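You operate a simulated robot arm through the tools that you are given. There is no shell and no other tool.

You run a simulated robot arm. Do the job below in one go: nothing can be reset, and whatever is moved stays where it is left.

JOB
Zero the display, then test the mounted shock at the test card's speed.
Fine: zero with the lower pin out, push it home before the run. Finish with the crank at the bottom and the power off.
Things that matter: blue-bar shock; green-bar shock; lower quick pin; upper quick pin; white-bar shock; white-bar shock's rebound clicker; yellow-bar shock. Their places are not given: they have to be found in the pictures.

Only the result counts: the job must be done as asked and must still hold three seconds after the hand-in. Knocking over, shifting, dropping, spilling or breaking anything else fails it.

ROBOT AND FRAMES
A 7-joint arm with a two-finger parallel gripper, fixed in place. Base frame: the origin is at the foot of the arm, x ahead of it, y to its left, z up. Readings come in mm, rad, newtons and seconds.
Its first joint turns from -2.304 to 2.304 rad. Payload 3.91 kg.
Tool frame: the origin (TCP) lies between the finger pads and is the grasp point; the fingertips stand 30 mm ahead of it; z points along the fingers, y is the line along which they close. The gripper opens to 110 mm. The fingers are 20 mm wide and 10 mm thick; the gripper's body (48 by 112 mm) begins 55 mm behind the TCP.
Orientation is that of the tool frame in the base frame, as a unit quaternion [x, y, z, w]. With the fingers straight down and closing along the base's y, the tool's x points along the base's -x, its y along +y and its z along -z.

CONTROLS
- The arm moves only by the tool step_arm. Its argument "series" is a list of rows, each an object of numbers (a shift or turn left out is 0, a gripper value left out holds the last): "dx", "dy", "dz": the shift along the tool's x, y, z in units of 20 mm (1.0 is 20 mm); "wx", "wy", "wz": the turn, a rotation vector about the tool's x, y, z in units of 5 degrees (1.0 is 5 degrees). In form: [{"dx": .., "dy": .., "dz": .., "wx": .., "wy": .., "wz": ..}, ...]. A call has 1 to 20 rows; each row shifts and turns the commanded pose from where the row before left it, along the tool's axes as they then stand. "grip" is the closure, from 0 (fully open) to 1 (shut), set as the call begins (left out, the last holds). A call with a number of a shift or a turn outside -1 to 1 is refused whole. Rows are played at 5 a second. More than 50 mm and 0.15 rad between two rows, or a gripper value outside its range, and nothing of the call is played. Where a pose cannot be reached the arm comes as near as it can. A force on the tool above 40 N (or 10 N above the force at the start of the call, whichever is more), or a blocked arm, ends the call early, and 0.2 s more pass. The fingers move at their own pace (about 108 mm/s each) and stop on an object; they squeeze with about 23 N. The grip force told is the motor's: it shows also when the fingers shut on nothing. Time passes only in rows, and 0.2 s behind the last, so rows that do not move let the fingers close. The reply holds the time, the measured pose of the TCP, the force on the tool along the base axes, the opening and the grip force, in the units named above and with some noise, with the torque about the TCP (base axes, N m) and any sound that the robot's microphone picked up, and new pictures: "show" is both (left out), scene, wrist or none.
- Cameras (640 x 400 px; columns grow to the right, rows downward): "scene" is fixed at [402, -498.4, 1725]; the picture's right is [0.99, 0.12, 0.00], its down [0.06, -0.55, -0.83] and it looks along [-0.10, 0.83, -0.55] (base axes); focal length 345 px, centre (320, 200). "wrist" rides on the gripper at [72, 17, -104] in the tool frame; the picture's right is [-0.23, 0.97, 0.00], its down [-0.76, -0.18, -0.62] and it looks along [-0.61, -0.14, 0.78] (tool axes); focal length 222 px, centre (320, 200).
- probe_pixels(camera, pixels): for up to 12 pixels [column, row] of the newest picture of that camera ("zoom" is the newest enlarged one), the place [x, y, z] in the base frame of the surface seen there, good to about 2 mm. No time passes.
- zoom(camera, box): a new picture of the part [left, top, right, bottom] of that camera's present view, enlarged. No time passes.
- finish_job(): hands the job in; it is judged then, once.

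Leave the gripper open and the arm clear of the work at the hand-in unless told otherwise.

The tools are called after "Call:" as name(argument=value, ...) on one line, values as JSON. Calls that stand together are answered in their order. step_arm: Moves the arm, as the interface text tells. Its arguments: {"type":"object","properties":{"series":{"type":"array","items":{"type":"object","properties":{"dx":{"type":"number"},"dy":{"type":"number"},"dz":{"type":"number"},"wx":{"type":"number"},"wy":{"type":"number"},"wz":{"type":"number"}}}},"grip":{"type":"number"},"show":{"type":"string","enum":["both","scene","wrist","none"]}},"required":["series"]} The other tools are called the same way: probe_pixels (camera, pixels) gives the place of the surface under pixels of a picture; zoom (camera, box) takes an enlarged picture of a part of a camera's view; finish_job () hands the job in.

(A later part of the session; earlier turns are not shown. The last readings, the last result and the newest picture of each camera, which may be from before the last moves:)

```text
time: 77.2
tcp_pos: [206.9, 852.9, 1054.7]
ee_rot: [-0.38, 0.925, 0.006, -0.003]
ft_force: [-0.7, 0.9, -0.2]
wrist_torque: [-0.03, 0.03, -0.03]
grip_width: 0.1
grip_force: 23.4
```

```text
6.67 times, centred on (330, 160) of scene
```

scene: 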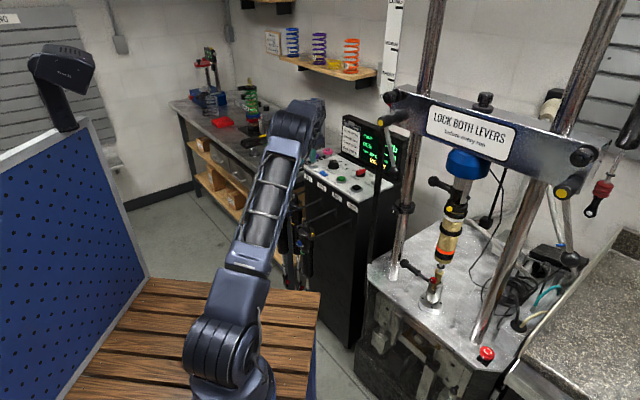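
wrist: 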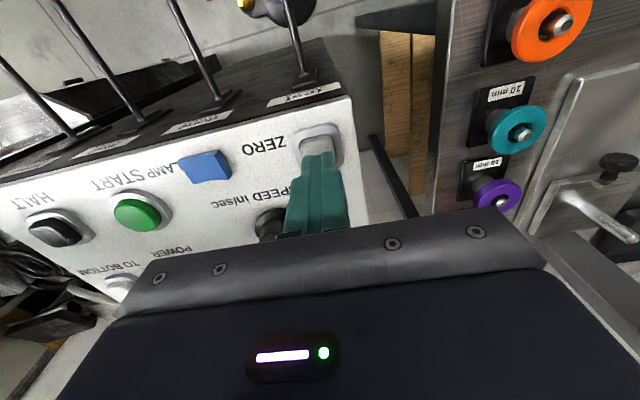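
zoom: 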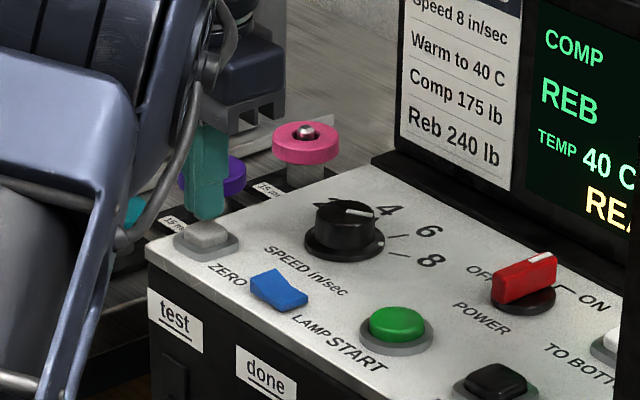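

The fingertips are directly over ZERO. I'll press gently in small steps.

Call:
step_arm(series=[{"dz": 0.25}, {"dz": 0.15}, {"dz": 0.08}, {"dz": 0.08}, {"dz": 0.08}, {}], show="none")

Call:
zoom(camera="scene", box=[300, 110, 420, 200])

```text
time: 78.6
tcp_pos: [209.0, 851.3, 1040.8]
ee_rot: [-0.379, 0.925, 0.007, -0.003]
ft_force: [1.3, -0.1, 3.7]
wrist_torque: [0.02, -0.06, 0.01]
grip_width: 0.2
grip_force: 23.0
heard: click
```

```text
4.44 times, centred on (360, 155) of scene
```

zoom: 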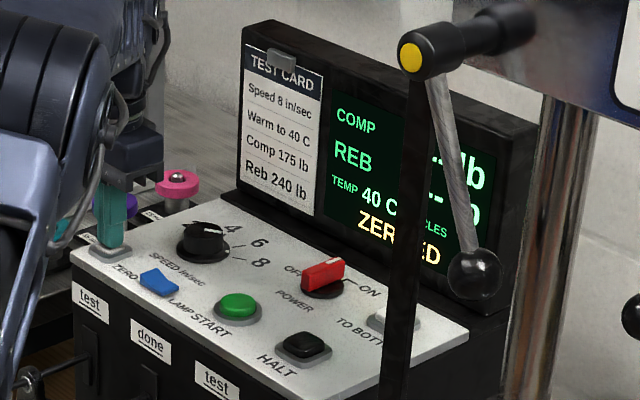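

The display shows ZEROED and I heard the click. I'll rise straight up and head back to push the pin home.

Call:
step_arm(series=[{"dz": -1}, {"dz": -1}, {"dz": -1}, {"dz": -1}, {"dz": -1}, {"dx": 0.831, "dy": -0.806, "dz": -0.2}, {"dx": 0.831, "dy": -0.806, "dz": -0.2}, {"dx": 0.831, "dy": -0.806, "dz": -0.2}, {"dx": 0.831, "dy": -0.806, "dz": -0.2}, {"dx": 0.831, "dy": -0.806, "dz": -0.2}, {"dx": 0.831, "dy": -0.806, "dz": -0.2}, {"dx": 0.831, "dy": -0.806, "dz": -0.2}, {"dx": 0.831, "dy": -0.806, "dz": -0.2}, {"dx": 0.831, "dy": -0.806, "dz": -0.2}, {"dx": 0.831, "dy": -0.806, "dz": -0.2}, {"dx": 0.831, "dy": -0.806, "dz": -0.2}, {"dx": 0.831, "dy": -0.806, "dz": -0.2}, {"dx": 0.831, "dy": -0.806, "dz": -0.2}, {"dx": 0.831, "dy": -0.806, "dz": -0.2}], show="scene")

Call:
zoom(camera="scene", box=[300, 110, 420, 200])

```text
time: 82.6
tcp_pos: [203.1, 526.4, 1191.5]
ee_rot: [-0.379, 0.925, 0.005, -0.002]
ft_force: [0.3, 1.5, -0.3]
wrist_torque: [0.0, 0.0, -0.01]
grip_width: 0.0
grip_force: 22.6
```

scene: 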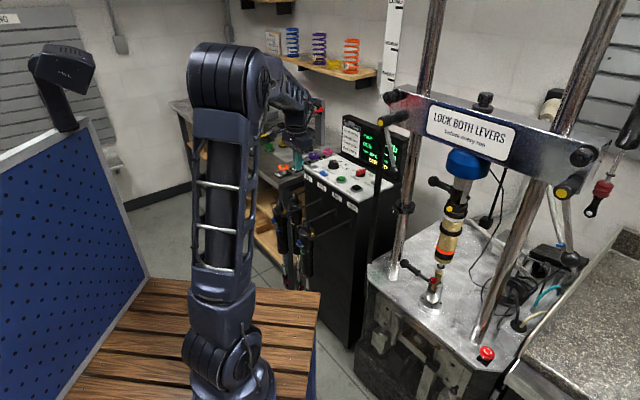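

```text
4.44 times, centred on (360, 155) of scene
```

zoom: 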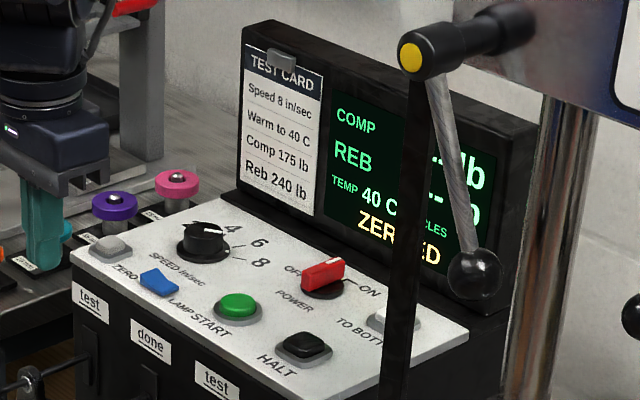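

ZEROED still shows. I'll turn the wrist back to the pin orientation and sweep to the dyno front.

Call:
step_arm(series=[{"wz": 0.986}, {"wz": 0.986}, {"wz": 0.986}, {"wz": 0.986}, {"wz": 0.986}, {"wz": 0.986}, {"wz": 0.986}, {"wz": 0.986}, {"wz": 0.986}, {"wz": 0.986}, {"wz": 0.986}, {"wz": 0.986}, {"wz": 0.986}, {"wz": 0.986}, {"wz": 0.986}, {"wz": 0.986}, {"wz": 0.986}, {"wz": 0.986}], grip=0.4, show="none")

Call:
step_arm(series=[{"dx": -0.98, "dy": -0.064, "dz": 0.213}, {"dx": -0.98, "dy": -0.064, "dz": 0.213}, {"dx": -0.98, "dy": -0.064, "dz": 0.213}, {"dx": -0.98, "dy": -0.064, "dz": 0.213}, {"dx": -0.98, "dy": -0.064, "dz": 0.213}, {"dx": -0.98, "dy": -0.064, "dz": 0.213}, {"dx": -0.98, "dy": -0.064, "dz": 0.213}, {"dx": -0.98, "dy": -0.064, "dz": 0.213}, {"dx": -0.98, "dy": -0.064, "dz": 0.213}, {"dx": -0.98, "dy": -0.064, "dz": 0.213}, {"dx": -0.98, "dy": -0.064, "dz": 0.213}, {"dx": -0.98, "dy": -0.064, "dz": 0.213}, {"dx": -0.98, "dy": -0.064, "dz": 0.213}, {"dx": -0.98, "dy": -0.064, "dz": 0.213}, {"dx": -0.98, "dy": -0.064, "dz": 0.213}, {"dx": -0.98, "dy": -0.064, "dz": 0.213}, {"dx": -0.98, "dy": -0.064, "dz": 0.213}, {"dx": -0.98, "dy": -0.064, "dz": 0.213}, {"dx": -0.98, "dy": -0.064, "dz": 0.213}], show="none")

```text
time: 86.4
tcp_pos: [202.2, 527.5, 1192.2]
ee_rot: [0.376, 0.927, 0.002, -0.007]
ft_force: [0.1, -0.2, 0.1]
wrist_torque: [-0.05, 0.01, -0.02]
grip_width: 66.1
grip_force: 0.1
```

```text
time: 90.4
tcp_pos: [451.6, 249.5, 1104.9]
ee_rot: [0.375, 0.927, 0.003, -0.007]
ft_force: [-0.3, -0.4, 0.3]
wrist_torque: [-0.01, 0.01, 0.01]
grip_width: 66.1
grip_force: 0.1
```

I'm at the dyno front. Next I'll move in while tilting 60°, to a standoff in front of the pulled-out handle.

Call:
step_arm(series=[{"dy": 0.9}, {"dy": 0.9}, {"dy": 0.9}, {"wx": -1, "dz": 0.4, "dy": 0.1}, {"wx": -1, "dz": 0.4, "dy": 0.1}, {"wx": -1, "dz": 0.4, "dy": 0.1}, {"wx": -1, "dz": 0.4, "dy": 0.1}, {"wx": -1, "dz": 0.4, "dy": 0.1}, {"wx": -1, "dz": 0.4, "dy": 0.1}, {"wx": -1, "dz": 0.4, "dy": 0.1}, {"wx": -1, "dz": 0.4}, {"wx": -1, "dz": 0.4}, {"wx": -1, "dz": 0.4}, {"wx": -1, "dz": 0.4}, {"wx": -1, "dz": 0.4}], show="both")

```text
time: 93.6
tcp_pos: [526.2, 329.5, 1028.6]
ee_rot: [0.329, 0.801, 0.466, 0.183]
ft_force: [0.3, 0.3, 0.0]
wrist_torque: [0.0, -0.03, -0.02]
grip_width: 66.1
grip_force: 0.1
```

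scene: 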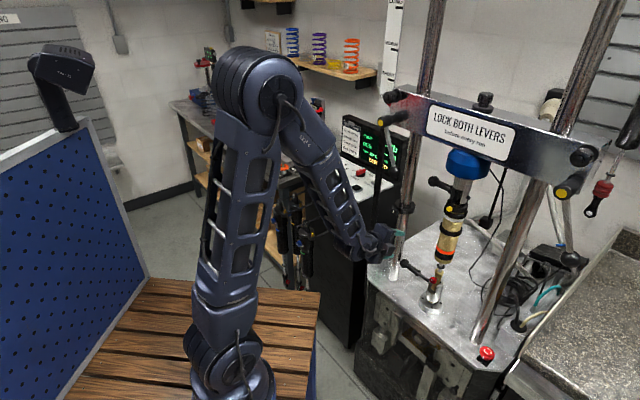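
wrist: 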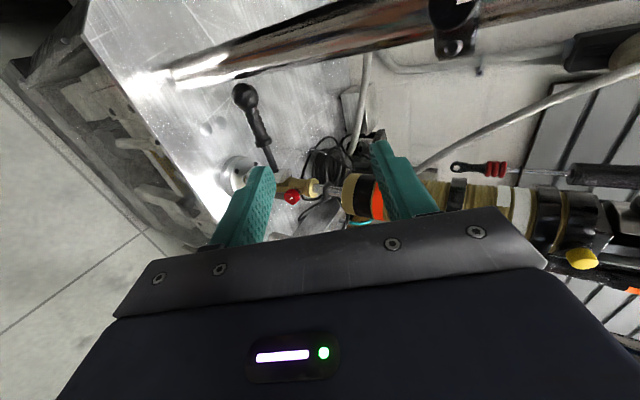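

The pin stands out as I left it. I'll go down to the standoff in line with the handle.

Call:
step_arm(series=[{"wz": -0.18}, {"dx": -0.07, "dy": -0.914, "dz": 0.632}, {"dx": -0.07, "dy": -0.914, "dz": 0.632}, {"dx": -0.07, "dy": -0.914, "dz": 0.632}, {"dx": -0.07, "dy": -0.914, "dz": 0.632}, {"dx": -0.07, "dy": -0.914, "dz": 0.632}], show="both")

Call:
zoom(camera="wrist", box=[230, 40, 410, 210])

```text
time: 95.0
tcp_pos: [537.7, 332.4, 918.4]
ee_rot: [0.322, 0.804, 0.465, 0.186]
ft_force: [0.2, -0.2, 0.2]
wrist_torque: [-0.01, -0.01, -0.01]
grip_width: 66.3
grip_force: 0.0
```

scene: 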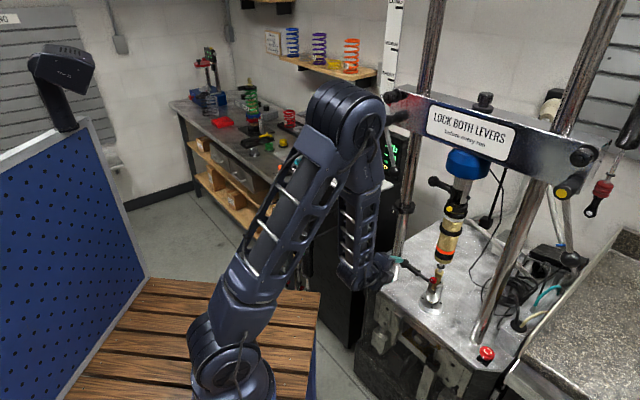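
wrist: 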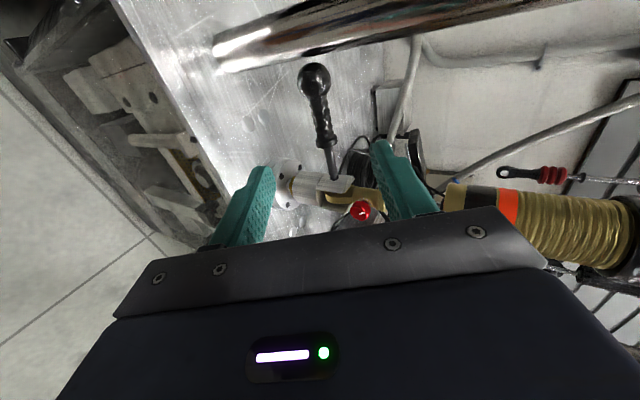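

```text
2.35 times, centred on (320, 125) of wrist
```

zoom: 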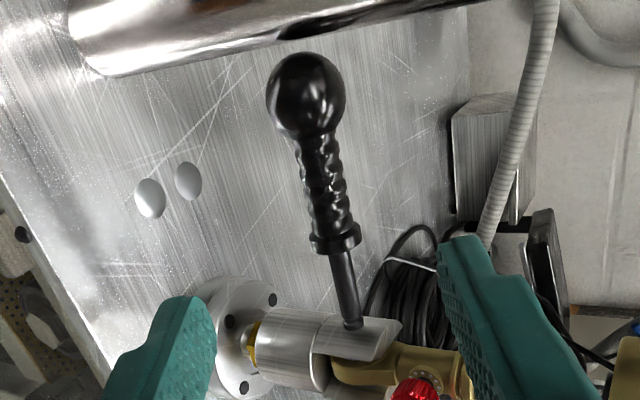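

A clear view of the handle, shaft and clevis. I'll probe points along the pin to get its exact line.

Call:
probe_pixels(camera="zoom", pixels=[[305, 92], [317, 145], [323, 170], [329, 200], [336, 240], [341, 265], [347, 295], [351, 318], [375, 345], [340, 345]])

```text
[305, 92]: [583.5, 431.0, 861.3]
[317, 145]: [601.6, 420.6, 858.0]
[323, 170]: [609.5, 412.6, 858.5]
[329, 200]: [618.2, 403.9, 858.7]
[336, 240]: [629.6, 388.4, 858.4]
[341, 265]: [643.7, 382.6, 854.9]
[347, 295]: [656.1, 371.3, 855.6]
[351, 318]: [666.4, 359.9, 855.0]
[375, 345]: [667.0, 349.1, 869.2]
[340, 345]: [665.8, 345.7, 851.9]
```

The pin axis lies at -45° with z≈853. I'll trim the tool yaw by 1.4° and go in around the handle.

Call:
step_arm(series=[{"wy": -0.24, "wz": 0.14}, {"dz": 0.943}, {"dz": 0.943}, {"dz": 0.943}, {"dz": 0.943}, {"dz": 0.943}, {"dz": 0.943}, {"dz": 0.943, "dy": 0.04}], show="wrist")

```text
time: 96.8
tcp_pos: [619.6, 413.5, 850.9]
ee_rot: [0.332, 0.8, 0.462, 0.192]
ft_force: [0.3, -0.3, 0.6]
wrist_torque: [-0.01, -0.01, -0.05]
grip_width: 66.1
grip_force: 0.1
```

wrist: 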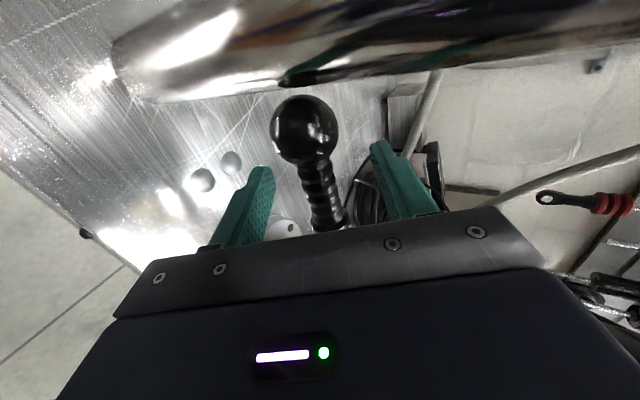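

The handle is between the pads. I'll close on it.

Call:
step_arm(series=[{}, {}, {}, {}], grip=1, show="wrist")

```text
time: 97.8
tcp_pos: [620.3, 413.5, 851.9]
ee_rot: [0.332, 0.799, 0.463, 0.192]
ft_force: [5.9, 5.1, 3.3]
wrist_torque: [-0.18, 0.13, 0.09]
grip_width: 20.4
grip_force: 45.4
```

wrist: 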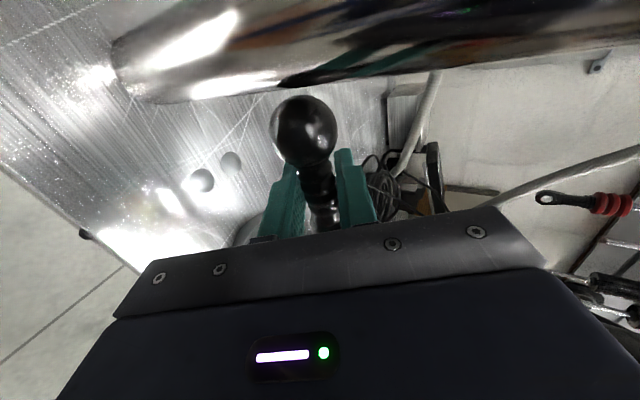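

A good hold with little side force. I'll push the pin in 40 mm along its axis and check forces.

Call:
step_arm(series=[{"dx": -0.25}, {"dx": -0.25}, {"dx": -0.25}, {"dx": -0.25}, {"dx": -0.25}, {"dx": -0.25}, {"dx": -0.25}, {"dx": -0.25}], show="scene")

Call:
zoom(camera="scene", box=[410, 262, 450, 292])

```text
time: 99.6
tcp_pos: [647.9, 385.7, 852.0]
ee_rot: [0.333, 0.799, 0.462, 0.192]
ft_force: [10.0, 7.8, 5.7]
wrist_torque: [-0.26, 0.05, -0.04]
grip_width: 20.4
grip_force: 45.2
```

scene: 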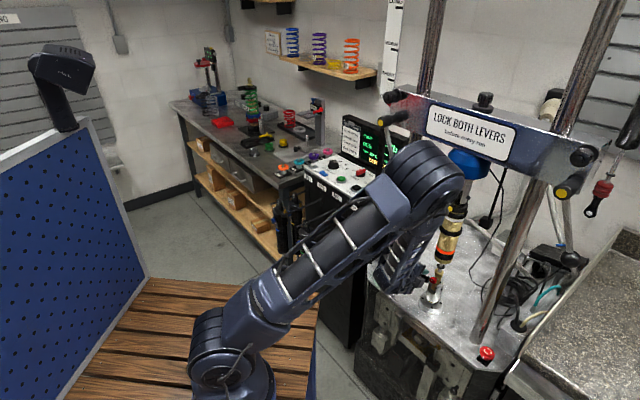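

```text
13.33 times, centred on (430, 277) of scene
```

zoom: 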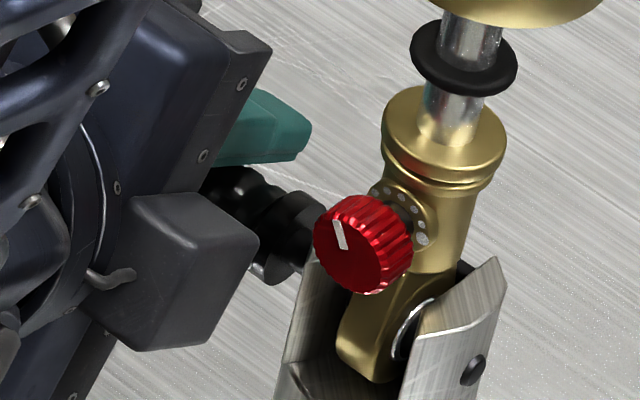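

The tip is just showing in the far ear. I'll push the last few millimetres to the stop.

Call:
step_arm(series=[{"dx": -0.1, "dy": 0.02, "dz": 0.035}, {"dx": -0.1}, {"dx": -0.1}], show="none")

Call:
zoom(camera="scene", box=[410, 270, 450, 300])

```text
time: 100.4
tcp_pos: [651.5, 380.6, 851.2]
ee_rot: [0.331, 0.8, 0.462, 0.192]
ft_force: [-3.3, -4.2, 13.9]
wrist_torque: [-0.43, -0.09, -0.56]
grip_width: 20.4
grip_force: 45.0
```

```text
13.33 times, centred on (430, 285) of scene
```

zoom: 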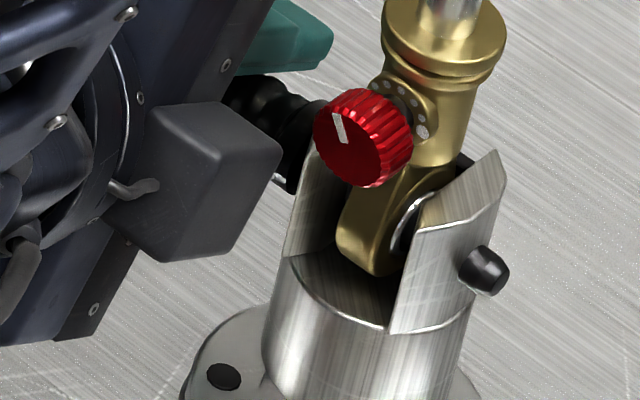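

The tip now sticks out about as at the start, but I don't feel the stop yet. I'll push a bit more until it seats.

Call:
step_arm(series=[{"dx": -0.08}, {"dx": -0.08}, {}], show="none")

Call:
zoom(camera="scene", box=[410, 260, 460, 300])

```text
time: 101.2
tcp_pos: [651.7, 380.2, 852.3]
ee_rot: [0.331, 0.801, 0.462, 0.19]
ft_force: [-20.6, 18.0, 7.2]
wrist_torque: [-0.01, 0.31, 0.47]
grip_width: 20.3
grip_force: 44.6
```

```text
10.00 times, centred on (435, 280) of scene
```

zoom: 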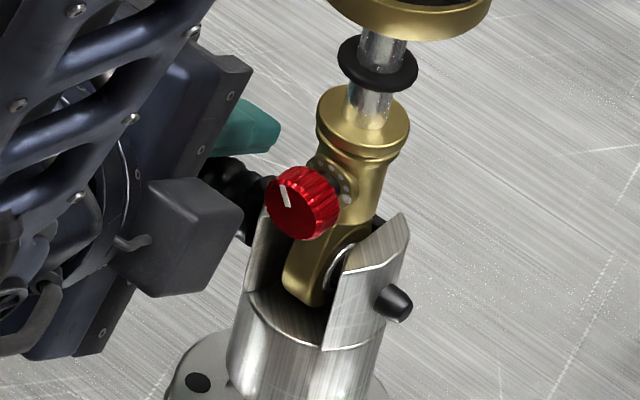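

A 27 N push-back along the axis means the pin is against its stop, and the tip matches the starting picture. I'll open the fingers and check that it stays home.

Call:
step_arm(series=[{"dx": 0.05}, {}, {}], grip=0.4, show="wrist")

Call:
step_arm(series=[{"dz": -1}, {"dz": -1}, {"dz": -1}, {"dz": -1}, {"dz": -1}, {"dz": -1}, {"dz": -0.6, "dy": 0.9}, {"dz": -0.6, "dy": 0.9}, {"dz": -0.6, "dy": 0.9}, {"dz": -0.6, "dy": 0.9}, {"dz": -0.6, "dy": 0.9}], show="both")

Call:
zoom(camera="scene", box=[410, 260, 460, 300])

```text
time: 102.0
tcp_pos: [654.6, 378.8, 850.5]
ee_rot: [0.332, 0.8, 0.462, 0.192]
ft_force: [0.2, -0.2, -0.3]
wrist_torque: [0.0, 0.01, 0.0]
grip_width: 65.9
grip_force: 0.0
```

wrist: 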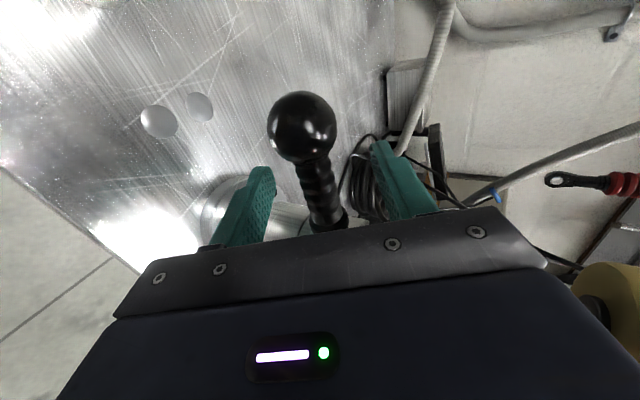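

```text
time: 104.4
tcp_pos: [576.9, 299.9, 1019.6]
ee_rot: [0.332, 0.8, 0.462, 0.192]
ft_force: [0.3, -0.1, -0.6]
wrist_torque: [0.01, 0.01, 0.04]
grip_width: 66.0
grip_force: 0.0
```

scene: 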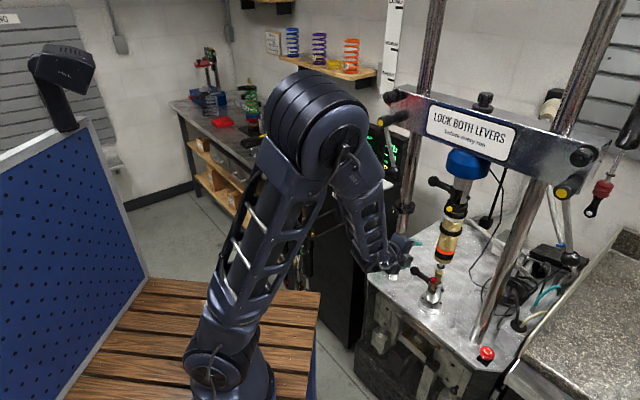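
wrist: 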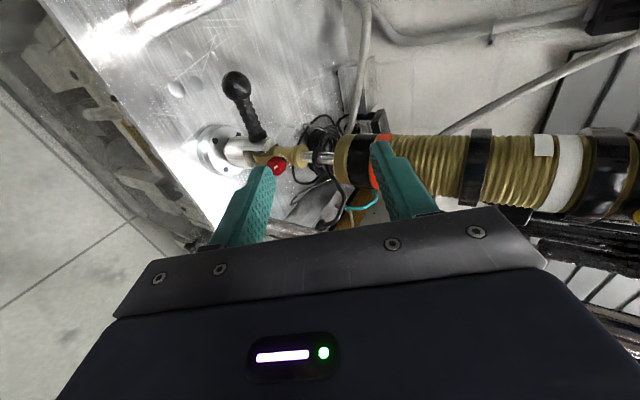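

```text
10.00 times, centred on (435, 280) of scene
```

zoom: 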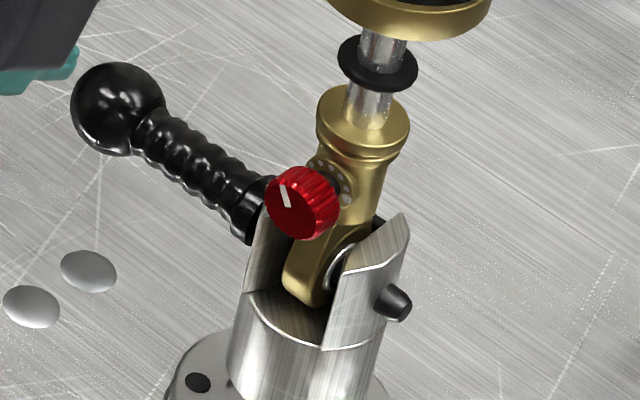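

The pin looks exactly as at the start. Before running, I want to verify the upper pin is home and both lock levers sit at the same angle ("LOCK BOTH LEVERS").

Call:
probe_pixels(camera="scene", pixels=[[565, 210], [566, 220], [567, 230], [568, 240], [569, 260], [562, 193], [389, 143], [391, 152], [392, 159], [395, 172], [387, 118], [398, 113]])

Call:
zoom(camera="scene", box=[365, 85, 445, 185])

Call:
zoom(camera="scene", box=[530, 130, 610, 280])

Call:
zoom(camera="scene", box=[420, 165, 490, 225])

```text
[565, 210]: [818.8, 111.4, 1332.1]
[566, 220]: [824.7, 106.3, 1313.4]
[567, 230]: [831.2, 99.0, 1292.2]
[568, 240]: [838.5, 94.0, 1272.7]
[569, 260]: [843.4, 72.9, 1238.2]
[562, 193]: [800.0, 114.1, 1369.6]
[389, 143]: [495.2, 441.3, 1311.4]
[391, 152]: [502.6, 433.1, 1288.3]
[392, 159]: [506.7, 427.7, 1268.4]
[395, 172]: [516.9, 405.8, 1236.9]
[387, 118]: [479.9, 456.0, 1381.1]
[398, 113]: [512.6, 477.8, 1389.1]
```

```text
4.00 times, centred on (405, 135) of scene
```

zoom: 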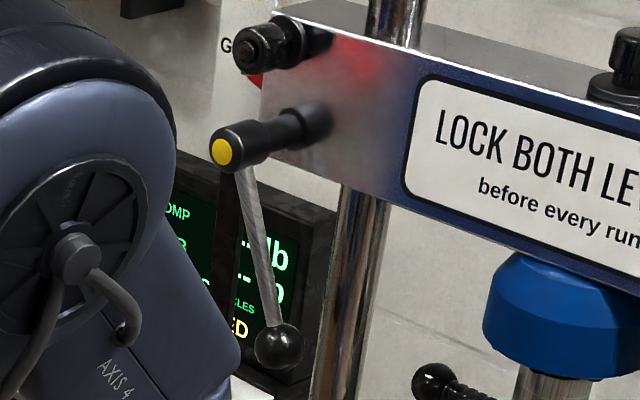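

```text
2.67 times, centred on (570, 205) of scene
```

zoom: 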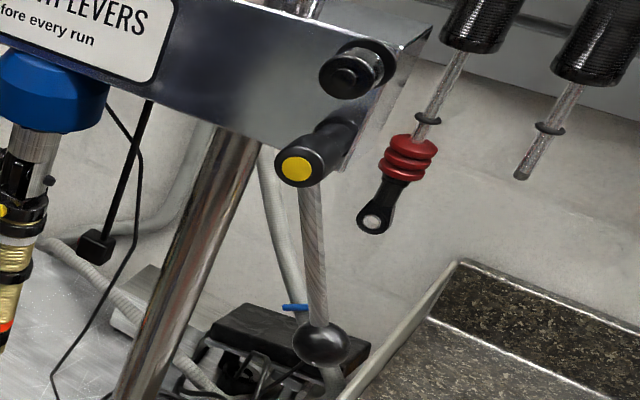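

```text
6.67 times, centred on (455, 195) of scene
```

zoom: 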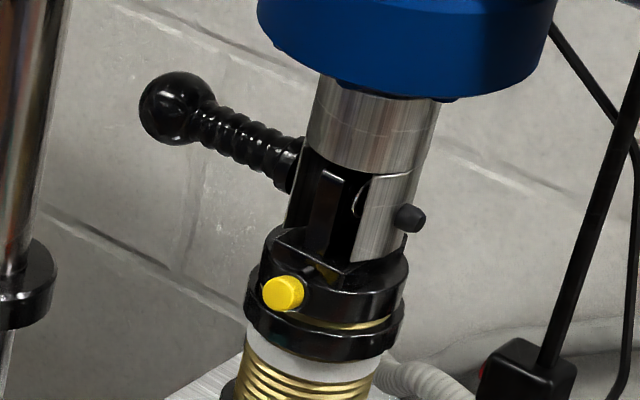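

Both levers sit at the same slant (about 23°) and the upper pin is home with its tip showing. Next I'll return to the panel to press START, levelling the tool on the way.

Call:
step_arm(series=[{"dz": -0.3, "wx": 1}, {"dz": -0.3, "wx": 1}, {"dz": -0.3, "wx": 1}, {"dz": -0.3, "wx": 1}, {"dz": -0.3, "wx": 1}, {"dz": -0.3, "wx": 1}, {"dy": -0.9, "wx": 1}, {"dy": -0.9, "wx": 1}, {"dy": -0.9, "wx": 1}, {"dy": -0.9, "wx": 1}, {"dy": -0.9, "wx": 1}, {"dy": -0.9, "wx": 1}, {"dz": -0.9}, {"dz": -0.9}, {"dz": -0.9}, {"dz": -0.9}, {"dz": -0.9}, {"dz": -0.9}], grip=1, show="scene")

```text
time: 108.2
tcp_pos: [484.0, 210.7, 1118.9]
ee_rot: [0.384, 0.923, 0.001, 0.0]
ft_force: [0.9, 0.1, -0.5]
wrist_torque: [0.01, -0.01, 0.0]
grip_width: 0.0
grip_force: 22.9
```

scene: 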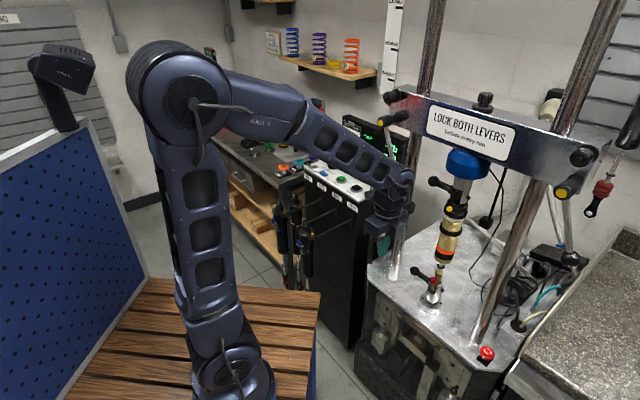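

The tool is straight down again. I'll sweep back toward the panel.

Call:
step_arm(series=[{"dx": 0.943, "dy": 0.007, "dz": -0.13}, {"dx": 0.943, "dy": 0.007, "dz": -0.13}, {"dx": 0.943, "dy": 0.007, "dz": -0.13}, {"dx": 0.943, "dy": 0.007, "dz": -0.13}, {"dx": 0.943, "dy": 0.007, "dz": -0.13}, {"dx": 0.943, "dy": 0.007, "dz": -0.13}, {"dx": 0.943, "dy": 0.007, "dz": -0.13}, {"dx": 0.943, "dy": 0.007, "dz": -0.13}, {"dx": 0.943, "dy": 0.007, "dz": -0.13}, {"dx": 0.943, "dy": 0.007, "dz": -0.13}, {"dx": 0.943, "dy": 0.007, "dz": -0.13}, {"dx": 0.943, "dy": 0.007, "dz": -0.13}, {"dx": 0.943, "dy": 0.007, "dz": -0.13}, {"dx": 0.943, "dy": 0.007, "dz": -0.13}, {"dx": 0.943, "dy": 0.007, "dz": -0.13}, {"dx": 0.943, "dy": 0.007, "dz": -0.13}, {"dx": 0.943, "dy": 0.007, "dz": -0.13}, {"dx": 0.943, "dy": 0.007, "dz": -0.13}, {"dx": 0.943, "dy": 0.007, "dz": -0.13}, {"dx": 0.943, "dy": 0.007, "dz": -0.13}], show="none")

Call:
step_arm(series=[{"wz": -1}, {"wz": -1}, {"wz": -1}, {"wz": -1}, {"wz": -1}, {"wz": -1}, {"wz": -1}, {"wz": -1}, {"wz": -1}, {"wz": -1}, {"wz": -1}, {"wz": -1}, {"wz": -1}, {"wz": -1}, {"wz": -1}, {"wz": -1}, {"wz": -1}, {"wz": -1}], show="none")

```text
time: 112.4
tcp_pos: [218.6, 481.9, 1171.4]
ee_rot: [0.384, 0.923, 0.001, 0.001]
ft_force: [-0.4, 0.4, -0.5]
wrist_torque: [0.0, 0.03, 0.01]
grip_width: 0.3
grip_force: 23.1
```

```text
time: 116.2
tcp_pos: [219.9, 481.9, 1171.7]
ee_rot: [-0.382, 0.924, 0.0, 0.0]
ft_force: [0.6, -0.2, -0.9]
wrist_torque: [0.01, 0.0, 0.02]
grip_width: 0.2
grip_force: 22.9
```

Now I'll move over the green START button at about (336,746), staying high.

Call:
step_arm(series=[{"dx": -0.895, "dy": 0.35, "dz": 0.28}, {"dx": -0.895, "dy": 0.35, "dz": 0.28}, {"dx": -0.895, "dy": 0.35, "dz": 0.28}, {"dx": -0.895, "dy": 0.35, "dz": 0.28}, {"dx": -0.895, "dy": 0.35, "dz": 0.28}, {"dx": -0.895, "dy": 0.35, "dz": 0.28}, {"dx": -0.895, "dy": 0.35, "dz": 0.28}, {"dx": -0.895, "dy": 0.35, "dz": 0.28}, {"dx": -0.895, "dy": 0.35, "dz": 0.28}, {"dx": -0.895, "dy": 0.35, "dz": 0.28}, {"dx": -0.895, "dy": 0.35, "dz": 0.28}, {"dx": -0.895, "dy": 0.35, "dz": 0.28}, {"dx": -0.895, "dy": 0.35, "dz": 0.28}, {"dx": -0.895, "dy": 0.35, "dz": 0.28}, {"dx": -0.895, "dy": 0.35, "dz": 0.28}])

Call:
zoom(camera="scene", box=[310, 110, 420, 200])

Call:
zoom(camera="wrist", box=[200, 60, 480, 240])

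```text
time: 119.4
tcp_pos: [336.2, 744.1, 1087.1]
ee_rot: [-0.382, 0.924, 0.0, 0.002]
ft_force: [0.1, -0.5, 0.7]
wrist_torque: [0.03, 0.01, 0.03]
grip_width: 0.0
grip_force: 22.7
```

scene: 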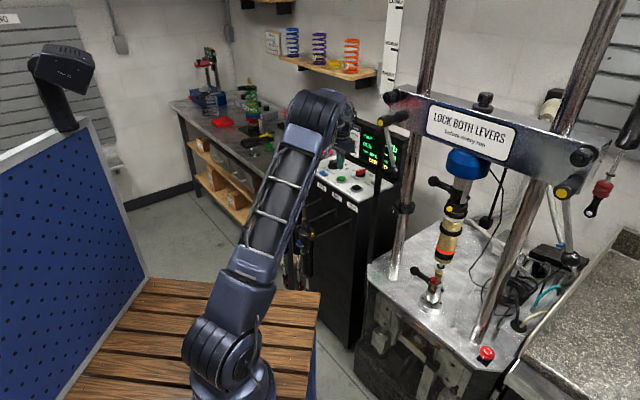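
wrist: 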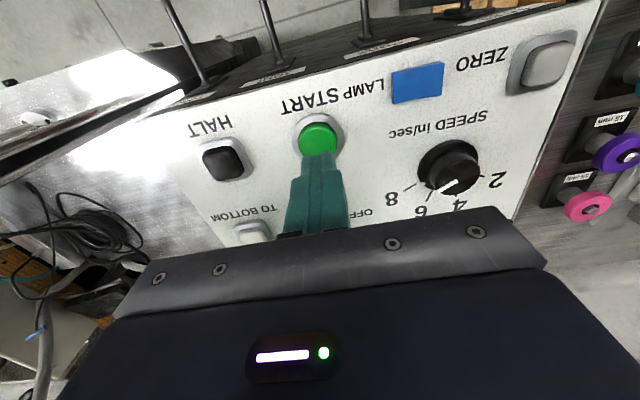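

```text
4.44 times, centred on (365, 155) of scene
```

zoom: 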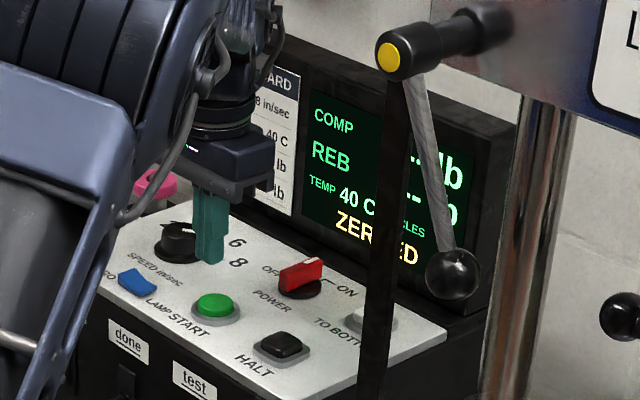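

```text
2.22 times, centred on (340, 150) of wrist
```

zoom: 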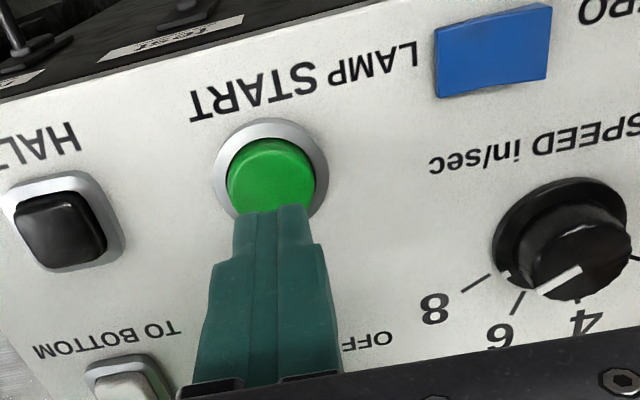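

The knob pointer is parallel to the 8 tick, the display still shows ZEROED, and the fingertips are over START. I'll press START.

Call:
step_arm(series=[{"dz": 0.9, "dx": -0.05, "dy": 0.03}, {"dz": 0.85}, {"dz": 0.3}, {"dz": 0.1}, {"dz": 0.08}, {"dz": 0.08}, {}], show="scene")

Call:
zoom(camera="scene", box=[310, 110, 420, 200])

```text
time: 121.0
tcp_pos: [336.2, 745.5, 1042.3]
ee_rot: [-0.382, 0.924, 0.0, 0.0]
ft_force: [0.8, -1.4, 2.5]
wrist_torque: [-0.02, -0.04, -0.02]
grip_width: 0.0
grip_force: 23.1
heard: click
```

scene: 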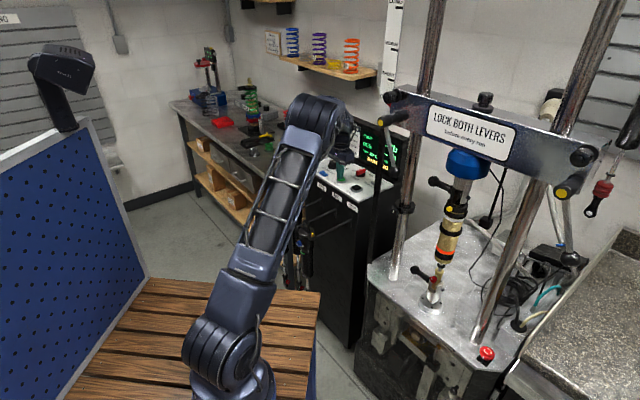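

```text
4.44 times, centred on (365, 155) of scene
```

zoom: 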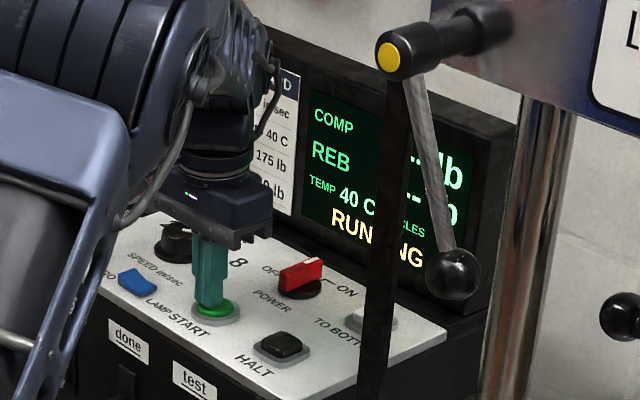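

The display shows RUNNING. I'll lift off and watch.

Call:
step_arm(series=[{"dz": -1}, {"dz": -1}, {"dz": -1}, {"dz": -1}], show="both")

Call:
zoom(camera="scene", box=[340, 110, 420, 180])

```text
time: 122.0
tcp_pos: [335.8, 745.1, 1121.2]
ee_rot: [-0.382, 0.924, -0.001, 0.001]
ft_force: [-0.6, 0.5, -0.3]
wrist_torque: [-0.02, 0.0, 0.01]
grip_width: 0.0
grip_force: 22.7
```

scene: 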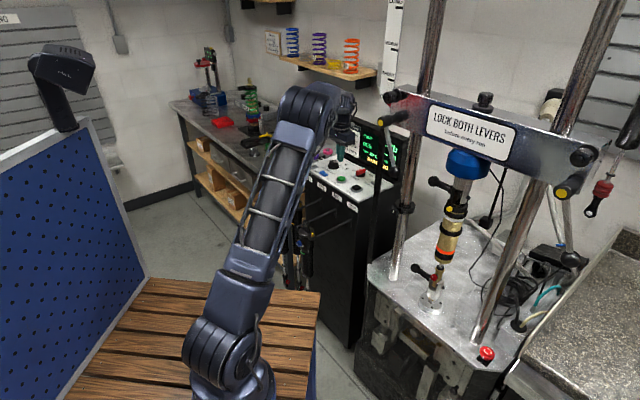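
wrist: 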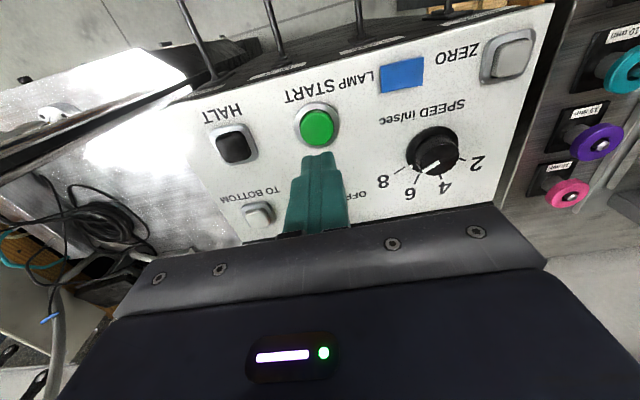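

```text
5.71 times, centred on (380, 145) of scene
```

zoom: 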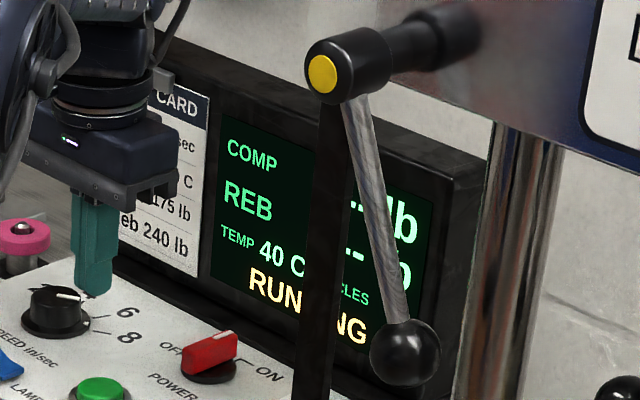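

The run is going and the shock is cycling. I'll move up where the wrist camera can read the display numbers.

Call:
step_arm(series=[{"dz": -1}, {"dx": -0.92, "dy": -0.21, "dz": -0.7}, {"dx": -0.92, "dy": -0.21, "dz": -0.7}, {"dx": -0.92, "dy": -0.21, "dz": -0.7}, {"dx": -0.92, "dy": -0.21, "dz": -0.7}], grip=0, show="both")

Call:
zoom(camera="wrist", box=[220, 130, 420, 250])

Call:
zoom(camera="scene", box=[340, 110, 420, 180])

```text
time: 123.2
tcp_pos: [397.7, 785.1, 1198.9]
ee_rot: [-0.382, 0.924, 0.0, 0.0]
ft_force: [0.4, 0.3, -0.5]
wrist_torque: [-0.02, -0.03, 0.0]
grip_width: 109.8
grip_force: 0.2
```

scene: 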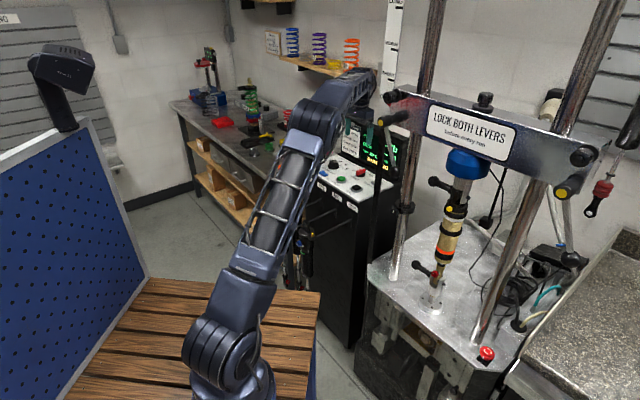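
wrist: 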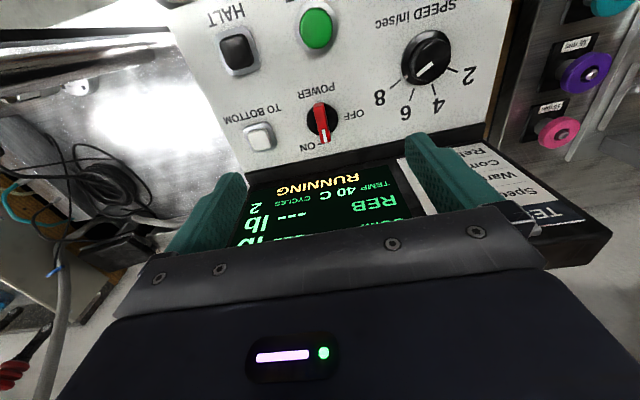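

```text
3.20 times, centred on (320, 190) of wrist
```

zoom: 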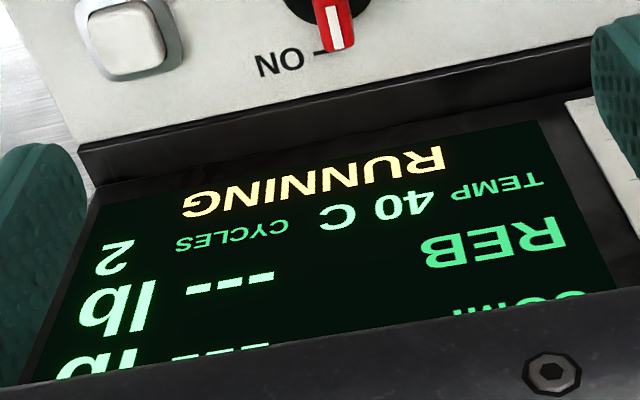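

```text
5.71 times, centred on (380, 145) of scene
```

zoom: 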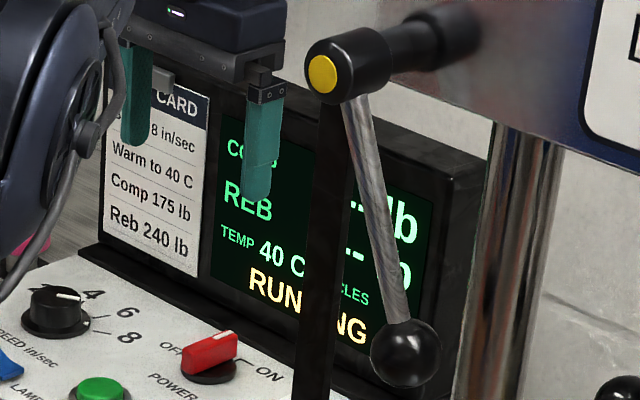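

It's running with CYCLES at 2 and no readings yet. I'll wait for the test to complete.

Call:
step_arm(series=[{}, {}, {}, {}, {}, {}, {}, {}, {}, {}], show="wrist")

Call:
zoom(camera="wrist", box=[220, 130, 420, 250])

```text
time: 125.4
tcp_pos: [398.9, 785.5, 1197.9]
ee_rot: [-0.382, 0.924, 0.0, 0.0]
ft_force: [0.2, -0.1, 0.7]
wrist_torque: [0.01, 0.0, 0.02]
grip_width: 110.1
grip_force: 0.0
```

wrist: 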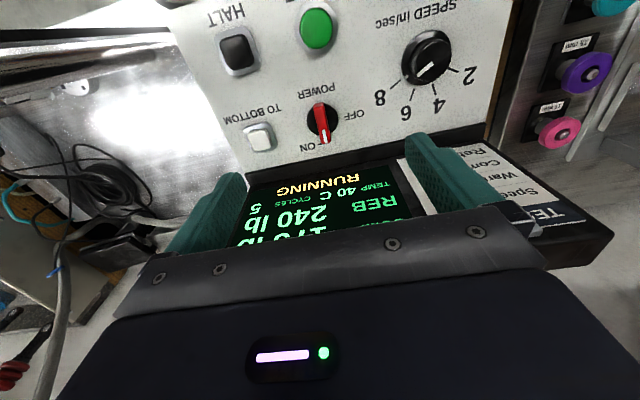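

```text
3.20 times, centred on (320, 190) of wrist
```

zoom: 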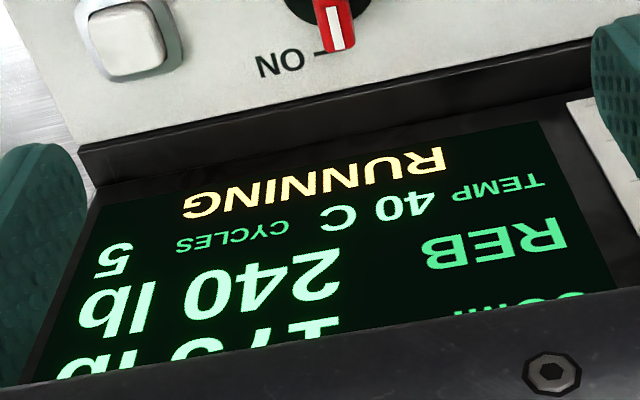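

Readings have appeared: REB 240 lb and COMP about 175 lb, matching the card, at 5 cycles. I'll wait to see if it ends by itself.

Call:
step_arm(series=[{}, {}, {}, {}, {}, {}, {}, {}, {}, {}, {}, {}, {}, {}, {}], show="both")

Call:
zoom(camera="wrist", box=[220, 130, 420, 250])

Call:
zoom(camera="scene", box=[340, 110, 420, 180])

```text
time: 128.6
tcp_pos: [399.0, 785.8, 1197.8]
ee_rot: [-0.383, 0.924, 0.0, -0.001]
ft_force: [-0.6, -0.5, 0.0]
wrist_torque: [-0.02, -0.01, -0.01]
grip_width: 109.8
grip_force: 0.0
```

scene: 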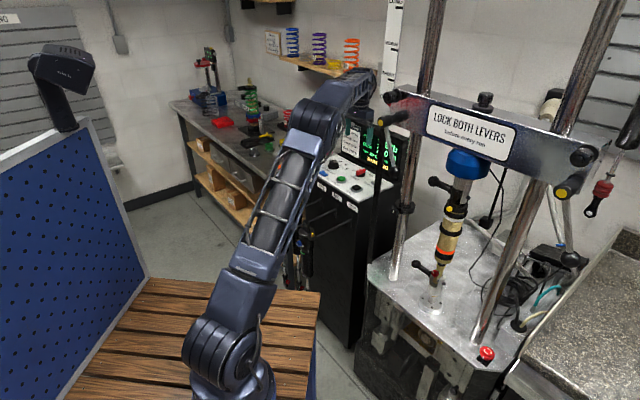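
wrist: 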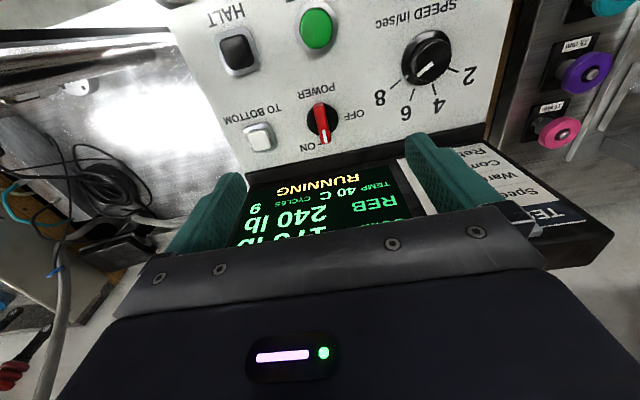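

```text
3.20 times, centred on (320, 190) of wrist
```

zoom: 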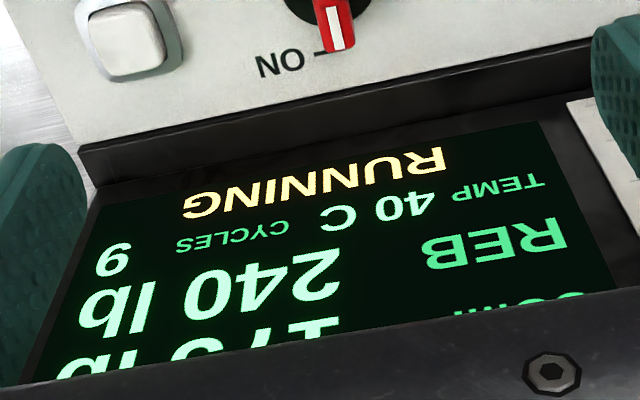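

```text
5.71 times, centred on (380, 145) of scene
```

zoom: 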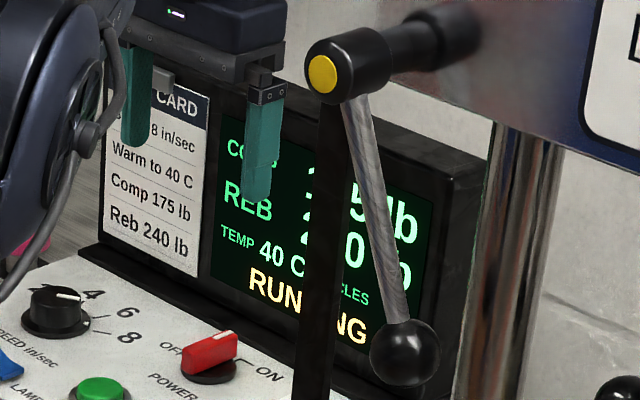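

It keeps running (9 cycles, COMP 175, REB 240), so it needs HALT. I'll probe HALT (238,50) and TO BOTTOM (258,136) for their exact centres.

Call:
probe_pixels(camera="wrist", pixels=[[237, 52], [226, 44], [246, 40], [251, 58], [230, 64], [258, 136], [248, 130], [267, 128], [270, 143], [252, 148]])

Call:
zoom(camera="wrist", box=[200, 10, 340, 160])

```text
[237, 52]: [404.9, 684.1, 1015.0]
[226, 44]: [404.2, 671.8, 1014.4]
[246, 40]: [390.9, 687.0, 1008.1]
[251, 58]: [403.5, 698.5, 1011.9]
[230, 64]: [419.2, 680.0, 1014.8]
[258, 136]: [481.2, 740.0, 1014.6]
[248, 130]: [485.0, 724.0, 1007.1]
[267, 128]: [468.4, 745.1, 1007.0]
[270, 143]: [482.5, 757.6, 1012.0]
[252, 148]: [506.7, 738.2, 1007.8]
```

```text
2.67 times, centred on (270, 85) of wrist
```

zoom: 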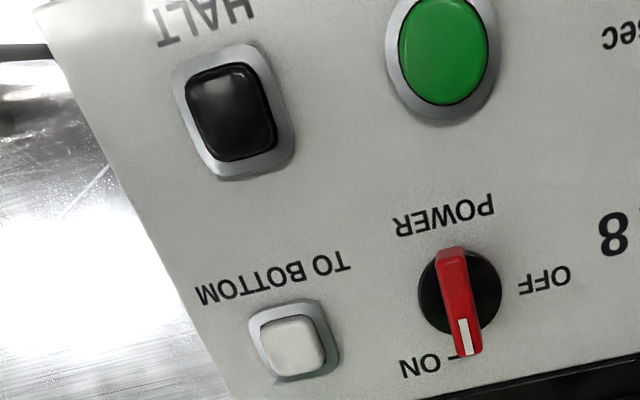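

HALT is centred at (405,684) and TO BOTTOM at about (482,741). I'll close the fingers and move down over HALT.

Call:
step_arm(series=[{"dx": 0.481, "dy": -0.544, "dz": 0.5}, {"dx": 0.481, "dy": -0.544, "dz": 0.9}, {"dx": 0.481, "dy": -0.544, "dz": 0.9}, {"dx": 0.481, "dy": -0.544, "dz": 0.9}, {"dx": 0.481, "dy": -0.544, "dz": 0.9}, {"dx": 0.481, "dy": -0.544, "dz": 0.9}, {"dx": 0.481, "dy": -0.544, "dz": 0.9}, {"dz": 0.6}], grip=1, show="both")

Call:
zoom(camera="scene", box=[320, 130, 400, 210])

```text
time: 130.4
tcp_pos: [407.5, 683.7, 1067.0]
ee_rot: [-0.382, 0.924, 0.001, 0.0]
ft_force: [0.1, -0.3, 0.0]
wrist_torque: [-0.03, -0.01, -0.01]
grip_width: 0.0
grip_force: 23.3
```

scene: 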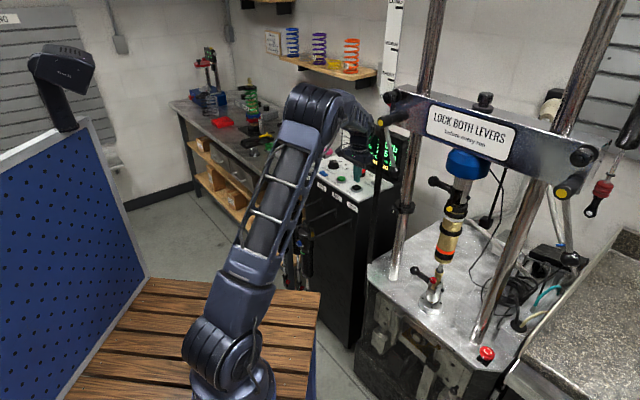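
wrist: 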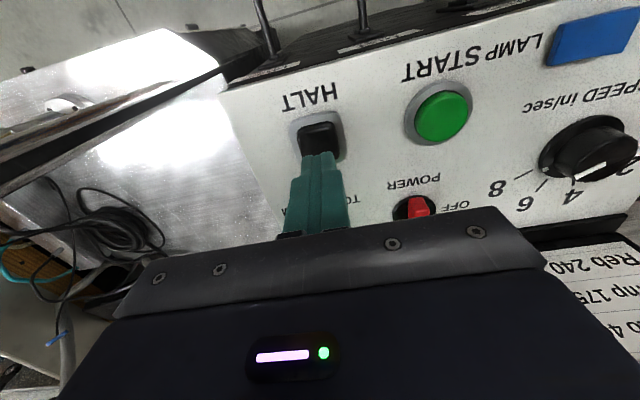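

```text
5.00 times, centred on (360, 170) of scene
```

zoom: 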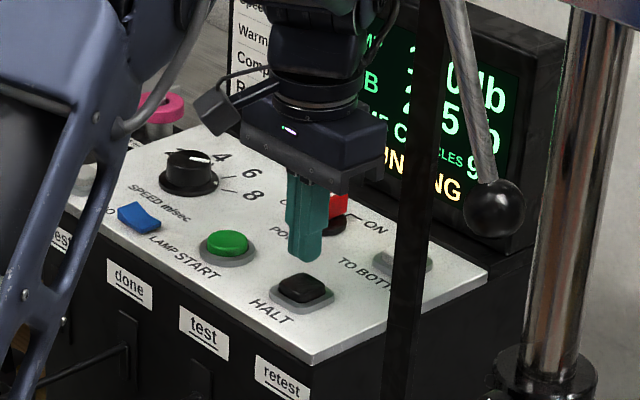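

The fingertips are over HALT. The display digits look different, so I'll read them closely before pressing.

Call:
zoom(camera="scene", box=[360, 130, 410, 175])

```text
8.89 times, centred on (385, 152) of scene
```

zoom: 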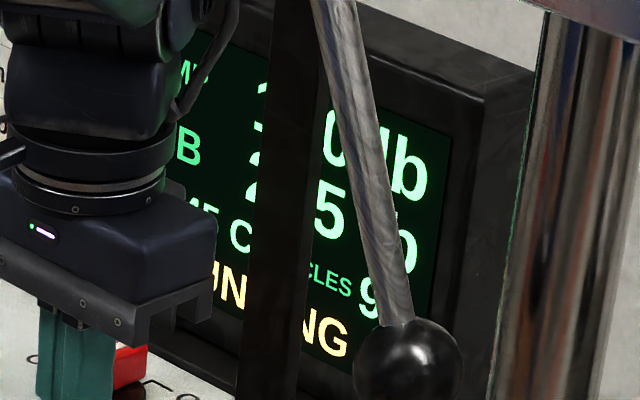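

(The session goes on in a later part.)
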